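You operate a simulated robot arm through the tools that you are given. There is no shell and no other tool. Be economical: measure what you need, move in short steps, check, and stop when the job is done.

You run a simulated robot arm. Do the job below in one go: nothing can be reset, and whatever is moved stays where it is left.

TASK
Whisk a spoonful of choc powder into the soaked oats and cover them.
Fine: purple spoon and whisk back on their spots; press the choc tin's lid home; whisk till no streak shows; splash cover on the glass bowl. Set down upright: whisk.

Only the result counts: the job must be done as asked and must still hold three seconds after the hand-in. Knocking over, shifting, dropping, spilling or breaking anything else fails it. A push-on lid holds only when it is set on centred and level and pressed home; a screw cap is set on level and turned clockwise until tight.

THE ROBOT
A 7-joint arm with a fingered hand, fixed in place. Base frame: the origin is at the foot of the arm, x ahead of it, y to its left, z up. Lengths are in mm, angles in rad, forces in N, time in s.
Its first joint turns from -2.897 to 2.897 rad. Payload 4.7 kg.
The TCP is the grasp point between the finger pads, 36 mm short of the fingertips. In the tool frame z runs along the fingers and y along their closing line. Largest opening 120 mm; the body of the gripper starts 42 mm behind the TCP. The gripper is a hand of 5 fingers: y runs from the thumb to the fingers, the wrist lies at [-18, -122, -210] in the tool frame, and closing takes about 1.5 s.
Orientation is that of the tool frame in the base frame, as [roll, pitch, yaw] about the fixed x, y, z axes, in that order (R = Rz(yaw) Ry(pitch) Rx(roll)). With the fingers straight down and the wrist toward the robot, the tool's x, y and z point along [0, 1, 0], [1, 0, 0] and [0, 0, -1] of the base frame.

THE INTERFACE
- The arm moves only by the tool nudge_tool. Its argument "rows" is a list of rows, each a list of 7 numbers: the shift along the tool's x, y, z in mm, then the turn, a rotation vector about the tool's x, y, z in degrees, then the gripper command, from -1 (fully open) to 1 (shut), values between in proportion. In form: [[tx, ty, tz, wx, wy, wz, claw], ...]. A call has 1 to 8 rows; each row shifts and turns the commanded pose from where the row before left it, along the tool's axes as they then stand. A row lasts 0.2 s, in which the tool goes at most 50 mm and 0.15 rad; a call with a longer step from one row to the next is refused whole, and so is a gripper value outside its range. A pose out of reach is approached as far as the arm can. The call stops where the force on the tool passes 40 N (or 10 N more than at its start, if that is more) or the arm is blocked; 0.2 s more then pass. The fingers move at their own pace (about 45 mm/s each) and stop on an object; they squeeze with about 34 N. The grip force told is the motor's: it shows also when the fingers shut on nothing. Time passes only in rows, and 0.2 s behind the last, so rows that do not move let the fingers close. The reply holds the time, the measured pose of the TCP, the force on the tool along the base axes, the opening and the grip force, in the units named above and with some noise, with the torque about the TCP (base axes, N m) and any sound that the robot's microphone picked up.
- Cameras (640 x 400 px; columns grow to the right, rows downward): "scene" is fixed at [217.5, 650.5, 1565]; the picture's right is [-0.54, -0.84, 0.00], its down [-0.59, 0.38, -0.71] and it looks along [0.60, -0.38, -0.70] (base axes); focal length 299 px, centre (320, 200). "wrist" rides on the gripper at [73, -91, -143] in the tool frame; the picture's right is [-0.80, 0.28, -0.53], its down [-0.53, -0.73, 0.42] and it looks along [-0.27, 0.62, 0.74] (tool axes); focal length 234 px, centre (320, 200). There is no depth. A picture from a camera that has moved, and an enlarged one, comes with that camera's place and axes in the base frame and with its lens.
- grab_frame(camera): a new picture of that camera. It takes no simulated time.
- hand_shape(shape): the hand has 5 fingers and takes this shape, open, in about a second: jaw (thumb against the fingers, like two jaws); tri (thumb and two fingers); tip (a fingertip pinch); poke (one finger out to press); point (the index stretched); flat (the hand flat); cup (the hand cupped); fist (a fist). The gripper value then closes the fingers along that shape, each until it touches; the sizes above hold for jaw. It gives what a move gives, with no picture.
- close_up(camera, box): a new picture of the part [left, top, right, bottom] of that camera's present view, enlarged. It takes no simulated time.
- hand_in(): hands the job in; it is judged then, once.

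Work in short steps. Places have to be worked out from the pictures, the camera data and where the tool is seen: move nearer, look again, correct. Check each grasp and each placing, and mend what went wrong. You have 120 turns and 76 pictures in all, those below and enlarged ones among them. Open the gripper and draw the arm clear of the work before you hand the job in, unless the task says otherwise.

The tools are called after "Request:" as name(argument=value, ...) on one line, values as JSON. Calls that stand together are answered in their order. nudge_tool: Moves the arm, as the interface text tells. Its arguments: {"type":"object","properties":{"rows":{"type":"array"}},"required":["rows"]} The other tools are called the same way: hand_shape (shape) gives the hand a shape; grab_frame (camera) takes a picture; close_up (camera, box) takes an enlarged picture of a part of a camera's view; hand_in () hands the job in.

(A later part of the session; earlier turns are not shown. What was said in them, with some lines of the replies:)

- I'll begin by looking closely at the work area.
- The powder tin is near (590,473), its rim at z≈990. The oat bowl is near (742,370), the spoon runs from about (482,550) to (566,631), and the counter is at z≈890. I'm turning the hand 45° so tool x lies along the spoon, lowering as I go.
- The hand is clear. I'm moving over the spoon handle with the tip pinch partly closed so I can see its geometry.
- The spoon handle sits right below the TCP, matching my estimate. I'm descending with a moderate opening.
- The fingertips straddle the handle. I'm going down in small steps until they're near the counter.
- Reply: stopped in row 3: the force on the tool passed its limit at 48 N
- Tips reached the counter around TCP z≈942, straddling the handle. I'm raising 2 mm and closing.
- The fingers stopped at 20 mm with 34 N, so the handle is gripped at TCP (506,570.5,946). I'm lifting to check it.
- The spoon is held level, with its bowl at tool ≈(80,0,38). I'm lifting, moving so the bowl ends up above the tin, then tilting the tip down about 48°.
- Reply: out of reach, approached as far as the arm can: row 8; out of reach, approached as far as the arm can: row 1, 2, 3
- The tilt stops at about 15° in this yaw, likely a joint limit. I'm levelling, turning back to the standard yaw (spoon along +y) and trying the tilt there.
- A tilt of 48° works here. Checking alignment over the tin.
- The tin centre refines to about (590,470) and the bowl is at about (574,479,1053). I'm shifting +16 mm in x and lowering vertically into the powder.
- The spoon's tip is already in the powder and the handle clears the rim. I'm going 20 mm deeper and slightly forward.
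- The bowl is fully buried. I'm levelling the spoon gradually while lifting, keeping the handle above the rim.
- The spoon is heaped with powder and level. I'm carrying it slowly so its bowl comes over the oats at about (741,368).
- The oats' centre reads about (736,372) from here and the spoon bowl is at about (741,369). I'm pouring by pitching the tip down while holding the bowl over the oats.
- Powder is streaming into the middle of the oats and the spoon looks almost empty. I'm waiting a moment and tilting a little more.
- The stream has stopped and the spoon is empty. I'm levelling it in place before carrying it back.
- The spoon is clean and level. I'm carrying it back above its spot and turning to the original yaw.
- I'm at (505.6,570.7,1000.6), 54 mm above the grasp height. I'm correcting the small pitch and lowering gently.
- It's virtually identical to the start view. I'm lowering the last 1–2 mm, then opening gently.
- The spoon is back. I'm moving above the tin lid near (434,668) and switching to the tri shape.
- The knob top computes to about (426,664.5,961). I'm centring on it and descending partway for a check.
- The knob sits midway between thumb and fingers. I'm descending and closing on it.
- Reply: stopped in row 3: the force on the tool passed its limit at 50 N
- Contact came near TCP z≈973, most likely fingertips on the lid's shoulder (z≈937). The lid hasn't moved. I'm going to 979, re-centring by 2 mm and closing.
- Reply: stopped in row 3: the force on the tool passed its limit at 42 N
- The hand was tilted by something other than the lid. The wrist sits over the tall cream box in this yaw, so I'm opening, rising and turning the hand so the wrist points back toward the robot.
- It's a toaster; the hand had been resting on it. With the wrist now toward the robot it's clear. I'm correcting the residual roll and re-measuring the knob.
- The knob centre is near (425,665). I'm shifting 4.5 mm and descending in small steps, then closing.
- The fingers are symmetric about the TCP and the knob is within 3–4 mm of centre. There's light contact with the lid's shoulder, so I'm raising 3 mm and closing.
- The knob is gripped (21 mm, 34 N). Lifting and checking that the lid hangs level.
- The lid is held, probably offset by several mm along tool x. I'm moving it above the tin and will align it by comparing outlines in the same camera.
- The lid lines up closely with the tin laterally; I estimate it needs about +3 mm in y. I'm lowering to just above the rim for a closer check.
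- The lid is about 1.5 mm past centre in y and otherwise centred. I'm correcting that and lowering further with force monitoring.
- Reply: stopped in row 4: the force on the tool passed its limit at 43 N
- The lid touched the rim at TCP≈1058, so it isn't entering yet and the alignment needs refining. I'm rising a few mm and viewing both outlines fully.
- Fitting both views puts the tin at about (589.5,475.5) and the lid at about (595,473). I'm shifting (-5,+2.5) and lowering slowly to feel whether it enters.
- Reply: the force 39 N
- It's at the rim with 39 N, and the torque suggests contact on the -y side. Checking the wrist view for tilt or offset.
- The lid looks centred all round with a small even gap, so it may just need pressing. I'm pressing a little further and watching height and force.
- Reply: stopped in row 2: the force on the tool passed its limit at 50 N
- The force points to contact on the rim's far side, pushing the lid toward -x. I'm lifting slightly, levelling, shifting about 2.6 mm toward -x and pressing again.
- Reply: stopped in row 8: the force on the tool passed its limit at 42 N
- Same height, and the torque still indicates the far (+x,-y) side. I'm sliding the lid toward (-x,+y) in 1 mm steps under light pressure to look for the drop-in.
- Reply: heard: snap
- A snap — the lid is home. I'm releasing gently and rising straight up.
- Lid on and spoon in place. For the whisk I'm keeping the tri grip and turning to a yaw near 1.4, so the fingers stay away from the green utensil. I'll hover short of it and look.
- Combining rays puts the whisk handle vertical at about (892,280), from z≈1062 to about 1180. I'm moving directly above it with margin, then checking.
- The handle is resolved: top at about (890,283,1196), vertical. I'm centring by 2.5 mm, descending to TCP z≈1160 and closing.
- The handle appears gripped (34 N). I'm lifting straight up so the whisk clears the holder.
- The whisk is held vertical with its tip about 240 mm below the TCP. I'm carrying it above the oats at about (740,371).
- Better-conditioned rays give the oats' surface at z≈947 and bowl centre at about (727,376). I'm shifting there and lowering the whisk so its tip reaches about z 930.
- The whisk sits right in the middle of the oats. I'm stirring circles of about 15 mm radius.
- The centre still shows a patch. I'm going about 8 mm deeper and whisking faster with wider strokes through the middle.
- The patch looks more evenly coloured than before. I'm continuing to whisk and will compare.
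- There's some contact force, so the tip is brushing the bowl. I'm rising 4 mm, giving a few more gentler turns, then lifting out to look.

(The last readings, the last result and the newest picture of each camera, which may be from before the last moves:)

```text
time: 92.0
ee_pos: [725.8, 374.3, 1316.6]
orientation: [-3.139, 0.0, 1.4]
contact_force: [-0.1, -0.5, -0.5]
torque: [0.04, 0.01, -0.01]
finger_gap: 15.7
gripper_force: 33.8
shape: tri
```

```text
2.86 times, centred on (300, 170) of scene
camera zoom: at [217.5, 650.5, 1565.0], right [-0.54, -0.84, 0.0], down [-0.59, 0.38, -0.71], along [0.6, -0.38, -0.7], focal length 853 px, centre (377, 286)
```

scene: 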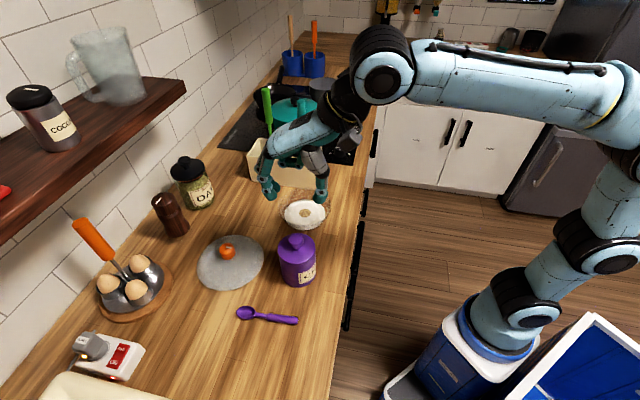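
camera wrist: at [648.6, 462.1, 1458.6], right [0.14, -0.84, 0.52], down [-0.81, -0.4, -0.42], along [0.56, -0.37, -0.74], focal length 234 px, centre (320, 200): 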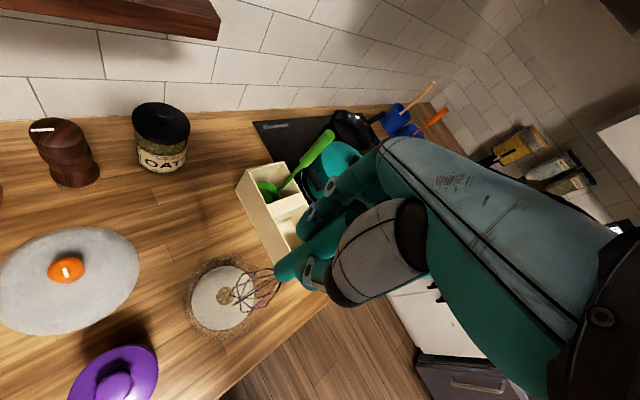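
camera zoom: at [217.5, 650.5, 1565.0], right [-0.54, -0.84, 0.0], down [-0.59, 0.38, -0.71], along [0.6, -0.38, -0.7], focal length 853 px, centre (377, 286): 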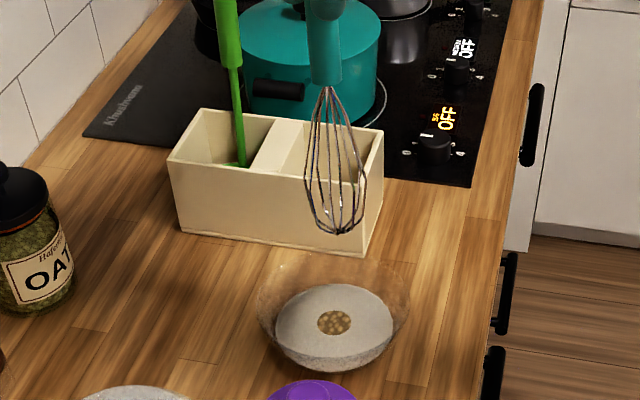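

The oats now look uniform with no streak. The whisk has swung about 4–5° in the grip (tip toward the robot), so I'm moving back over the holder and rotating to make it vertical again.

Request:
nudge_tool(rows=[[-5.4, 14.8, 0, 0, 0, 0, 1], [-11, 31, 0, 0, 0, 0, 1], [-11, 31, 0, 0, 0, 0, 1], [-11, 31, 0, 0, 0, 0, 1], [-11, 31, 0, 0, 0, 0, 1], [-8, 24, 0, 0, 0, 0, 1], [-5, 15, 0, -2.2, 0, 0, 1], [0, 0, 0, -2.2, 0, 0, 1]])

Request:
nudge_tool(rows=[[0, 0, 0, 0, 0, 0, 1], [0, 0, 0, 0, 0, 0, 1]])

Request:
close_up(camera="scene", box=[220, 30, 380, 150])

```text
time: 93.8
ee_pos: [892.1, 283.6, 1314.6]
orientation: [3.069, 0.0, 1.401]
contact_force: [-0.5, 0.7, -1.0]
torque: [-0.02, 0.0, 0.02]
finger_gap: 15.5
gripper_force: 34.2
shape: tri
```

```text
time: 94.4
ee_pos: [892.1, 284.8, 1314.6]
orientation: [3.069, -0.001, 1.401]
contact_force: [-0.6, -0.6, -0.3]
torque: [0.02, 0.02, -0.01]
finger_gap: 15.6
gripper_force: 33.5
shape: tri
```

```text
3.33 times, centred on (300, 90) of scene
camera zoom: at [217.5, 650.5, 1565.0], right [-0.54, -0.84, 0.0], down [-0.59, 0.38, -0.71], along [0.6, -0.38, -0.7], focal length 995 px, centre (387, 567)
```

zoom: 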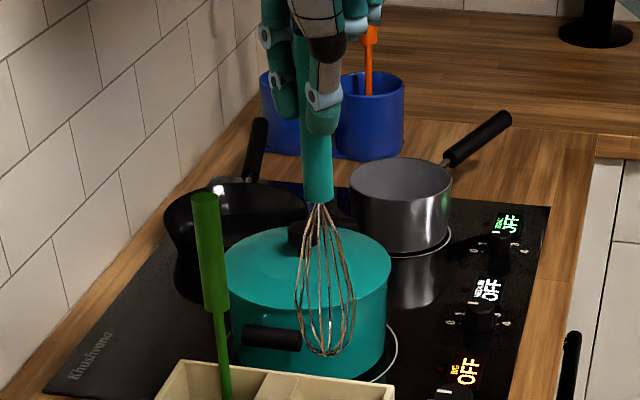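

The whisk view matches the original lift picture, so it's vertical over its spot. I'm correcting 2–3 mm and lowering straight down.

Request:
nudge_tool(rows=[[-2.8, -2.9, 20, 0, 0, 0, 1], [0, -2.2, 30, 0, 0, 0, 1], [0, -2.2, 30, 0, 0, 0, 1], [0, -1.8, 25, 0, 0, 0, 1], [0, -1.5, 20, 0, 0, 0, 1], [0, -1, 14, 0, 0, 0, 1], [0, -0.6, 8, 0, 0, 0, 1], [0, 0, 0, 0, 0, 0, 1]])

Request:
nudge_tool(rows=[[0, -0.2, 3, 0, 0, 0, 1], [0, -0.1, 1.5, 0, 0, 0, 1], [0, 0, 0, 0, 0, 0, 1]])

```text
time: 96.2
ee_pos: [889.9, 281.9, 1166.7]
orientation: [3.068, 0.002, 1.401]
contact_force: [0.0, 0.3, -1.1]
torque: [0.0, -0.01, 0.01]
finger_gap: 15.4
gripper_force: 33.7
shape: tri
```

```text
time: 97.0
ee_pos: [889.7, 279.6, 1162.5]
orientation: [3.068, 0.0, 1.398]
contact_force: [0.2, -0.2, -0.5]
torque: [0.0, 0.01, -0.02]
finger_gap: 15.5
gripper_force: 34.0
shape: tri
```

No contact yet, 1.4 mm above the original height. I'm correcting y by 2 mm, lowering the last bit and checking force.

Request:
nudge_tool(rows=[[2, 0, 1, 0, 0, 0, 1], [0, 0, 1, 0, 0, 0, 1], [0, 0, 0, 0, 0, 0, 1], [0, 0, 0, 0, 0, 0, 1]])

```text
time: 98.0
ee_pos: [891.3, 282.7, 1160.5]
orientation: [3.068, -0.001, 1.4]
contact_force: [0.5, 0.5, 1.8]
torque: [-0.02, 0.02, 0.0]
finger_gap: 15.5
gripper_force: 34.5
shape: tri
```

Light contact at the original height. I'm opening gently and rising vertically.

Request:
nudge_tool(rows=[[0, 0, 0, 0, 0, 0, 0.7], [0, 0, 0, 0, 0, 0, 0.4], [0, 0, 0, 0, 0, 0, 0.1], [0, 0, 0, 0, 0, 0, -0.2], [0, 0, 0, 0, 0, 0, -0.2], [0, 0.7, -10, 0, 0, 0, -0.2], [0, 2.2, -30, 0, 0, 0, -0.2], [0, 3.2, -45, 0, 0, 0, -0.2]])

Request:
nudge_tool(rows=[[0, 2.2, -30, 0, 0, 0, -0.2], [0, -30, 0, 4.15, 0, 0, -0.2], [0, -40, 0, 0, 0, 0, -0.2]])

Request:
grab_frame(camera="scene")

```text
time: 99.8
ee_pos: [891.6, 279.3, 1244.0]
orientation: [3.071, -0.001, 1.401]
contact_force: [0.2, 0.7, -1.1]
torque: [-0.02, 0.03, 0.0]
finger_gap: 71.8
gripper_force: 0.0
shape: tri
```

```text
time: 100.6
ee_pos: [822.7, 294.5, 1272.0]
orientation: [3.142, 0.002, 1.399]
contact_force: [0.8, -0.1, -0.9]
torque: [0.03, 0.05, 0.0]
finger_gap: 71.9
gripper_force: 0.1
shape: tri
```

```text
3 pictures are left
```

scene: 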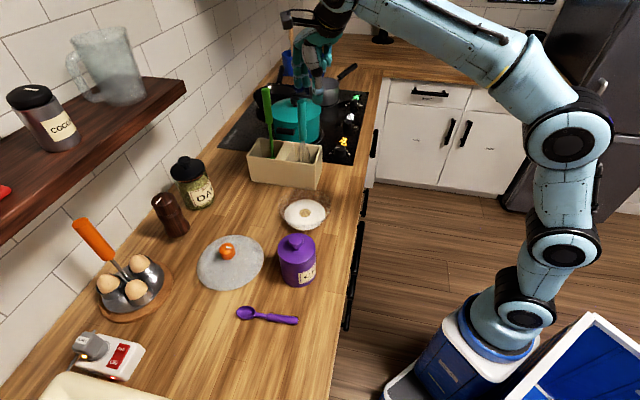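

The whisk stands upright in its slot. The cover knob triangulates to about (711.5,611.5,955). I'm backing off while turning to the radial yaw 2.28.

Request:
nudge_tool(rows=[[0, -20, 0, 0, 0, -7.2, -0.2], [0, -20, 0, 0, 0, -7.2, -0.2], [0, -20, 0, 0, 0, -7.2, -0.2], [0, -20, 0, 0, 0, -7.2, -0.2], [0, -10, 0, 0, 0, -7.2, -0.2], [0, 0, 10, 0, 0, -7.2, -0.2], [0, 0, 20, 0, 0, -7.2, -0.2], [0, 0, 20, 0, 0, 0, -0.2]])

```text
time: 102.4
ee_pos: [732.5, 290.4, 1223.8]
orientation: [3.139, 0.001, 2.28]
contact_force: [-0.1, 0.7, 0.1]
torque: [0.01, -0.01, -0.03]
finger_gap: 71.6
gripper_force: 0.1
shape: tri
```

Now translating above the cover knob while descending to z≈1100.

Request:
nudge_tool(rows=[[32.2, 24.2, 15, 0, 0, 0, -0.2], [32.2, 24.2, 15, 0, 0, 0, -0.2], [32.2, 24.2, 15, 0, 0, 0, -0.2], [32.2, 24.2, 15, 0, 0, 0, -0.2], [32.2, 24.2, 15, 0, 0, 0, -0.2], [32.2, 24.2, 15, 0, 0, 0, -0.2], [32.2, 24.2, 15, 0, 0, 0, -0.2], [32.2, 24.2, 15, 0, 0, 0, -0.2]])

Request:
nudge_tool(rows=[[0, 0, 25, 0, 0, 0, -0.2], [0, 0, 25, 0, 0, 0, -0.2], [0, 0, 20, 0, 0, 0, -0.2], [0, 0, 0, 0, 0, 0, -0.2]])

Request:
close_up(camera="wrist", box=[160, 150, 420, 350])

```text
time: 104.2
ee_pos: [712.6, 610.3, 1105.4]
orientation: [3.141, -0.001, 2.277]
contact_force: [0.1, -0.3, 0.7]
torque: [0.04, -0.02, 0.01]
finger_gap: 71.6
gripper_force: 0.0
shape: tri
```

```text
time: 105.2
ee_pos: [711.5, 610.4, 1034.6]
orientation: [3.139, -0.001, 2.279]
contact_force: [0.1, 1.1, 0.2]
torque: [0.0, -0.05, -0.02]
finger_gap: 71.5
gripper_force: 0.1
shape: tri
```

```text
2.00 times, centred on (290, 250) of wrist
camera zoom: at [595.4, 606.8, 1177.0], right [0.73, -0.43, 0.53], down [-0.21, -0.88, -0.43], along [0.65, 0.2, -0.74], focal length 468 px, centre (380, 100)
```

zoom: 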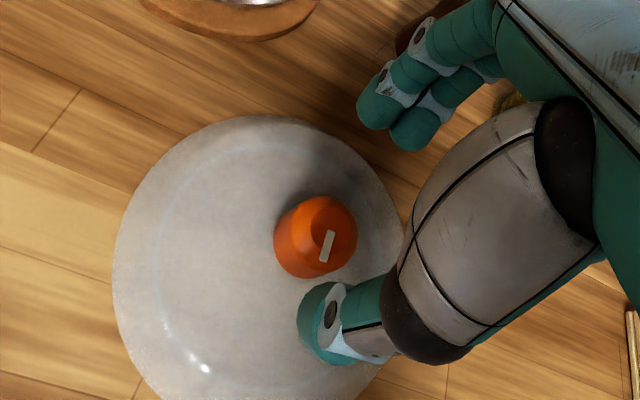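

The knob is within about 2 mm of the TCP axis. I'm nudging, descending to TCP z≈980 and closing.

Request:
nudge_tool(rows=[[-1.2, -1.5, 15, 0, 0, 0, -0.2], [0, 0, 15, 0, 0, 0, -0.2], [0, 0, 12, 0, 0, 0, -0.2], [0, 0, 8, 0, 0, 0, -0.1], [0, 0, 4, 0, 0, 0, 0], [0, 0, 0, 0, 0, 0, 0]])

Request:
nudge_tool(rows=[[0, 0, 0, 0, 0, 0, 0.2], [0, 0, 0, 0, 0, 0, 0.5], [0, 0, 0, 0, 0, 0, 1], [0, 0, 0, 0, 0, 0, 1], [0, 0, 0, 0, 0, 0, 1], [0, 0, 0, 0, 0, 0, 1], [0, 0, 0, 0, 0, 0, 1]])

```text
time: 106.6
ee_pos: [712.4, 610.6, 982.1]
orientation: [3.138, -0.001, 2.28]
contact_force: [1.4, 0.5, 8.4]
torque: [-0.08, 0.11, -0.01]
finger_gap: 60.5
gripper_force: 0.1
shape: tri
```

```text
time: 108.2
ee_pos: [712.5, 611.1, 982.9]
orientation: [3.137, 0.001, 2.279]
contact_force: [3.9, 2.4, 27.5]
torque: [0.41, -0.07, -0.04]
finger_gap: 34.0
gripper_force: 33.5
shape: tri
```

Gripped something 34 mm wide (the knob), with the tips pressing on the dome. I'm relieving the pressure and lifting.

Request:
nudge_tool(rows=[[0, 0, -3, 0, 0, 0, 1], [0, 0, -2, 0, 0, 0, 1], [0, 0, -10, 0, 0, 0, 1], [0, 0, -25, 0, 0, 0, 1], [0, 0, -35, 0, 0, 0, 1], [0, 0, -35, 0, 0, 0, 1], [0, 0, 0, 0, 0, 0, 1]])

Request:
grab_frame(camera="wrist")

```text
time: 109.8
ee_pos: [712.1, 610.4, 1087.6]
orientation: [-3.141, 0.0, 2.279]
contact_force: [0.2, 0.1, -1.6]
torque: [0.01, 0.01, -0.02]
finger_gap: 33.1
gripper_force: 34.1
shape: tri
```

```text
1 pictures are left
camera wrist: at [595.6, 606.9, 1230.4], right [0.73, -0.43, 0.53], down [-0.21, -0.88, -0.42], along [0.65, 0.2, -0.74], focal length 234 px, centre (320, 200)
```

wrist: 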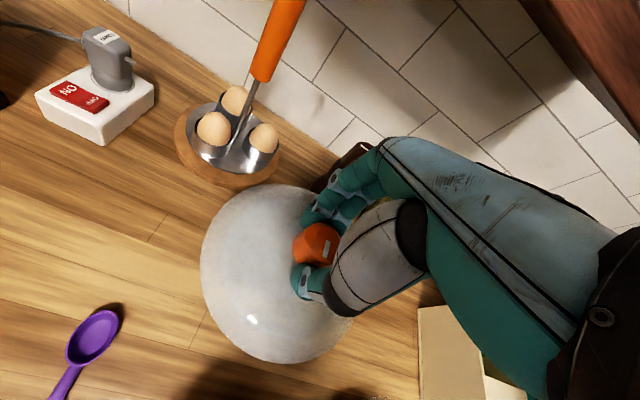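

The cover is held. From the earlier lid the tri grip centre sits about 6 mm toward tool +y, so I account for that. Bowl centre is (727,375.5). I'm raising to pass the tin and moving over the bowl.

Request:
nudge_tool(rows=[[0, 0, -25, 0, 0, 0, 1], [-10, -8, -20, 0, 0, 0, 1], [-30, -23.5, 0, 0, 0, 0, 1], [-34, -26.5, 0, 0, 0, 0, 1], [-34, -26.5, 0, 0, 0, 0, 1], [-34, -26.5, 0, 0, 0, 0, 1], [-30, -23.5, 0, 0, 0, 0, 1], [-16, -13.1, 0, 0, 0, 0, 1]])

Request:
nudge_tool(rows=[[0, 0, 0, 0, 0, 0, 1], [0, 0, 0, 0, 0, 0, 1]])

```text
time: 111.6
ee_pos: [721.6, 370.5, 1136.6]
orientation: [-3.141, 0.002, 2.279]
contact_force: [-0.2, 0.3, -0.8]
torque: [-0.02, -0.01, 0.01]
finger_gap: 33.2
gripper_force: 34.1
shape: tri
```

```text
time: 112.2
ee_pos: [720.7, 370.9, 1136.0]
orientation: [-3.141, 0.0, 2.28]
contact_force: [-0.5, -0.3, -0.9]
torque: [0.0, -0.01, 0.01]
finger_gap: 33.3
gripper_force: 33.9
shape: tri
```

Lowering to just above the bowl rim, then using the last picture to verify centring.

Request:
nudge_tool(rows=[[-0.6, 1.8, 20, 0, 0, 0, 1], [0, 0, 25, 0, 0, 0, 1], [0, 0, 25, 0, 0, 0, 1], [0, 0, 14, 0, 0, 0, 1], [0, 0, 0, 0, 0, 0, 1], [0, 0, 0, 0, 0, 0, 1]])

Request:
close_up(camera="scene", box=[240, 165, 368, 245])

```text
time: 113.6
ee_pos: [723.8, 372.3, 1050.7]
orientation: [3.141, 0.0, 2.28]
contact_force: [-0.2, 0.3, -0.7]
torque: [-0.03, -0.02, -0.01]
finger_gap: 33.4
gripper_force: 34.2
shape: tri
```

```text
5.00 times, centred on (304, 205) of scene
camera zoom: at [217.5, 650.5, 1565.0], right [-0.54, -0.84, 0.0], down [-0.59, 0.38, -0.71], along [0.6, -0.38, -0.7], focal length 1493 px, centre (400, 175)
```

zoom: 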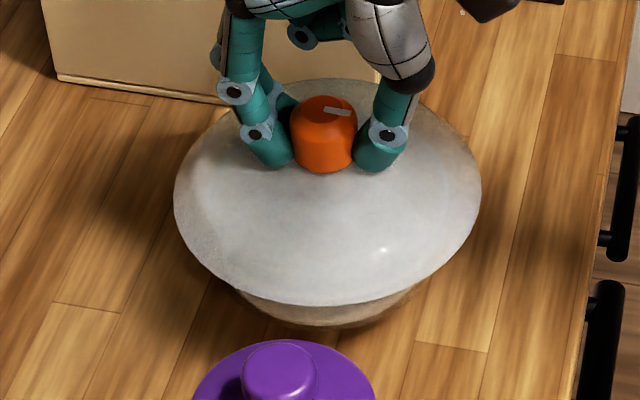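

The cover is very near centred; I estimate about 2 mm in +y to fix. I'm shifting slightly and lowering in small steps until contact.

Request:
nudge_tool(rows=[[2.2, 0.5, 3, 0, 0, 0, 1], [0, 0, 3, 0, 0, 0, 1], [0, 0, 2, 0, 0, 0, 1], [0, 0, 0, 0, 0, 0, 1]])

```text
time: 114.6
ee_pos: [723.8, 373.6, 1042.9]
orientation: [3.141, 0.0, 2.281]
contact_force: [2.0, -0.8, 3.6]
torque: [0.0, -0.02, -0.03]
finger_gap: 33.3
gripper_force: 34.0
shape: tri
```

First contact (about 3.6 N) at 1042.9. A little lower to confirm it's seated.

Request:
nudge_tool(rows=[[0, 0, 1, 0, 0, 0, 1], [0, 0, 1, 0, 0, 0, 1], [0, 0, 0, 0, 0, 0, 1]])

```text
time: 115.4
ee_pos: [724.1, 372.7, 1041.7]
orientation: [3.137, 0.001, 2.279]
contact_force: [6.9, -0.1, 13.6]
torque: [0.2, -0.25, -0.05]
finger_gap: 33.2
gripper_force: 33.9
shape: tri
```

The sideways force (+7 N in x) suggests the cover's inner ring is catching on the (-x,+y) side. I'm lifting slightly, shifting about 3 mm in +x and trying again.

Request:
nudge_tool(rows=[[0, 0, -4, 0, 0, 0, 1], [-3.1, 1.3, 0, 0, 0, 0, 1], [0, 0, 0, 0, 0, 0, 1], [0, 0, 2, 0, 0, 0, 1], [0, 0, 2, 0, 0, 0, 1], [0, 0, 0, 0, 0, 0, 1]])

```text
time: 116.8
ee_pos: [725.9, 373.9, 1040.0]
orientation: [3.136, 0.001, 2.279]
contact_force: [-0.8, 1.0, 9.3]
torque: [-0.01, 0.17, 0.02]
finger_gap: 33.2
gripper_force: 34.5
shape: tri
```

The lateral force vanished and it sits lower. I'm pressing slightly more to see whether it settles.

Request:
nudge_tool(rows=[[0, 0, 1, 0, 0, 0, 1], [0, 0, 1, 0, 0, 0, 1], [0, 0, 1, 0, 0, 0, 1], [0, 0, 0, 0, 0, 0, 1]])

```text
time: 117.8
ee_pos: [726.1, 371.4, 1041.2]
orientation: [3.132, 0.002, 2.28]
contact_force: [-2.8, -2.1, 37.2]
torque: [-0.26, 0.6, 0.03]
finger_gap: 33.2
gripper_force: 34.0
shape: tri
```

It's firm at z≈1040 with the load well inside the rim, so the cover is seated. I'm relieving, opening gently and rising.

Request:
nudge_tool(rows=[[0, 0, -3, 0, 0, 0, 1], [0, 0, 0, 0, 0, 0, 0.7], [0, 0, 0, 0, 0, 0, 0.4], [0, 0, 0, 0, 0, 0, 0.1], [0, 0, 0, 0, 0, 0, -0.2], [0, 0, -1, 0, 0, 0, -0.3], [0, 0, 0, 0, 0, 0, -0.3]])

```text
time: 119.4
ee_pos: [724.8, 372.4, 1040.8]
orientation: [3.139, 0.0, 2.28]
contact_force: [-1.9, -0.3, 15.3]
torque: [0.05, 0.02, -0.02]
finger_gap: 38.0
gripper_force: 27.7
shape: tri
```

The fingers seem hindered, with tips pressing on the dome (15 N). I'm raising a few mm while opening.

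Request:
nudge_tool(rows=[[0, 0, -2, 0, 0, 0, -0.2], [0, 0, -2, 0, 0, 0, -0.2], [0, 0, 0, 0, 0, 0, -0.2], [0, 0, 0, 0, 0, 0, -0.2]])

```text
time: 120.4
ee_pos: [727.0, 372.5, 1043.7]
orientation: [3.14, 0.001, 2.278]
contact_force: [-0.6, -0.5, 0.7]
torque: [0.03, -0.02, -0.01]
finger_gap: 71.6
gripper_force: 0.1
shape: tri
```

The fingers are open and unloaded. I'm rising clear and drawing the arm back.

Request:
nudge_tool(rows=[[0, 0, -10, 0, 0, 0, -0.2], [0, 0, -25, 0, 0, 0, -0.2], [0, 0, -45, 0, 0, 0, -0.2], [0, 0, -45, 0, 0, 0, -0.2], [0, 0, -45, 0, 0, 0, -0.2], [0, -40, 0, 0, 0, 0, -0.2], [0, -45, 0, 0, 0, 0, -0.2], [0, -45, 0, 0, 0, 0, -0.2]])

Request:
nudge_tool(rows=[[-20, -40, 0, 0, 0, 0, -1], [-20, -40, 0, 0, 0, 0, -1], [0, 0, 0, 0, 0, 0, -1], [0, 0, 0, 0, 0, 0, -1]])

Request:
grab_frame(camera="scene")

```text
time: 122.2
ee_pos: [628.0, 289.0, 1214.3]
orientation: [-3.139, 0.0, 2.28]
contact_force: [1.2, 0.1, -1.8]
torque: [0.02, 0.05, 0.0]
finger_gap: 71.9
gripper_force: 0.1
shape: tri
```

```text
time: 123.2
ee_pos: [591.3, 205.7, 1214.5]
orientation: [-3.141, 0.001, 2.278]
contact_force: [-0.6, -0.4, 0.1]
torque: [-0.01, -0.01, 0.01]
finger_gap: 119.5
gripper_force: 0.2
shape: tri
```

```text
refused: no pictures are left
```

The cover is seated, every tool is back on its spot, and the arm is open and clear. I have no pictures left, so I'm handing in.

Request:
hand_in()

```text
The job is handed in.
```

I handed the job in with every step carried out, but I had no pictures left to check the cover after letting go of it.

- **Choc powder:** one spoonful went into the oats, and I whisked until no streak showed in the last views.
- **Spoon and whisk:** both are back on their spots, the whisk upright in its holder.
- **Choc tin lid:** pressed home with an audible snap. The tin may have moved a millimetre or two while I lined the lid up.
- **Splash cover:** on the glass bowl. The force readings showed it resting firmly inside the rim before I let go.
- **Toaster:** my hand pressed on it briefly while I reached for the tin lid. I saw no sign that it shifted, but I didn't measure it.
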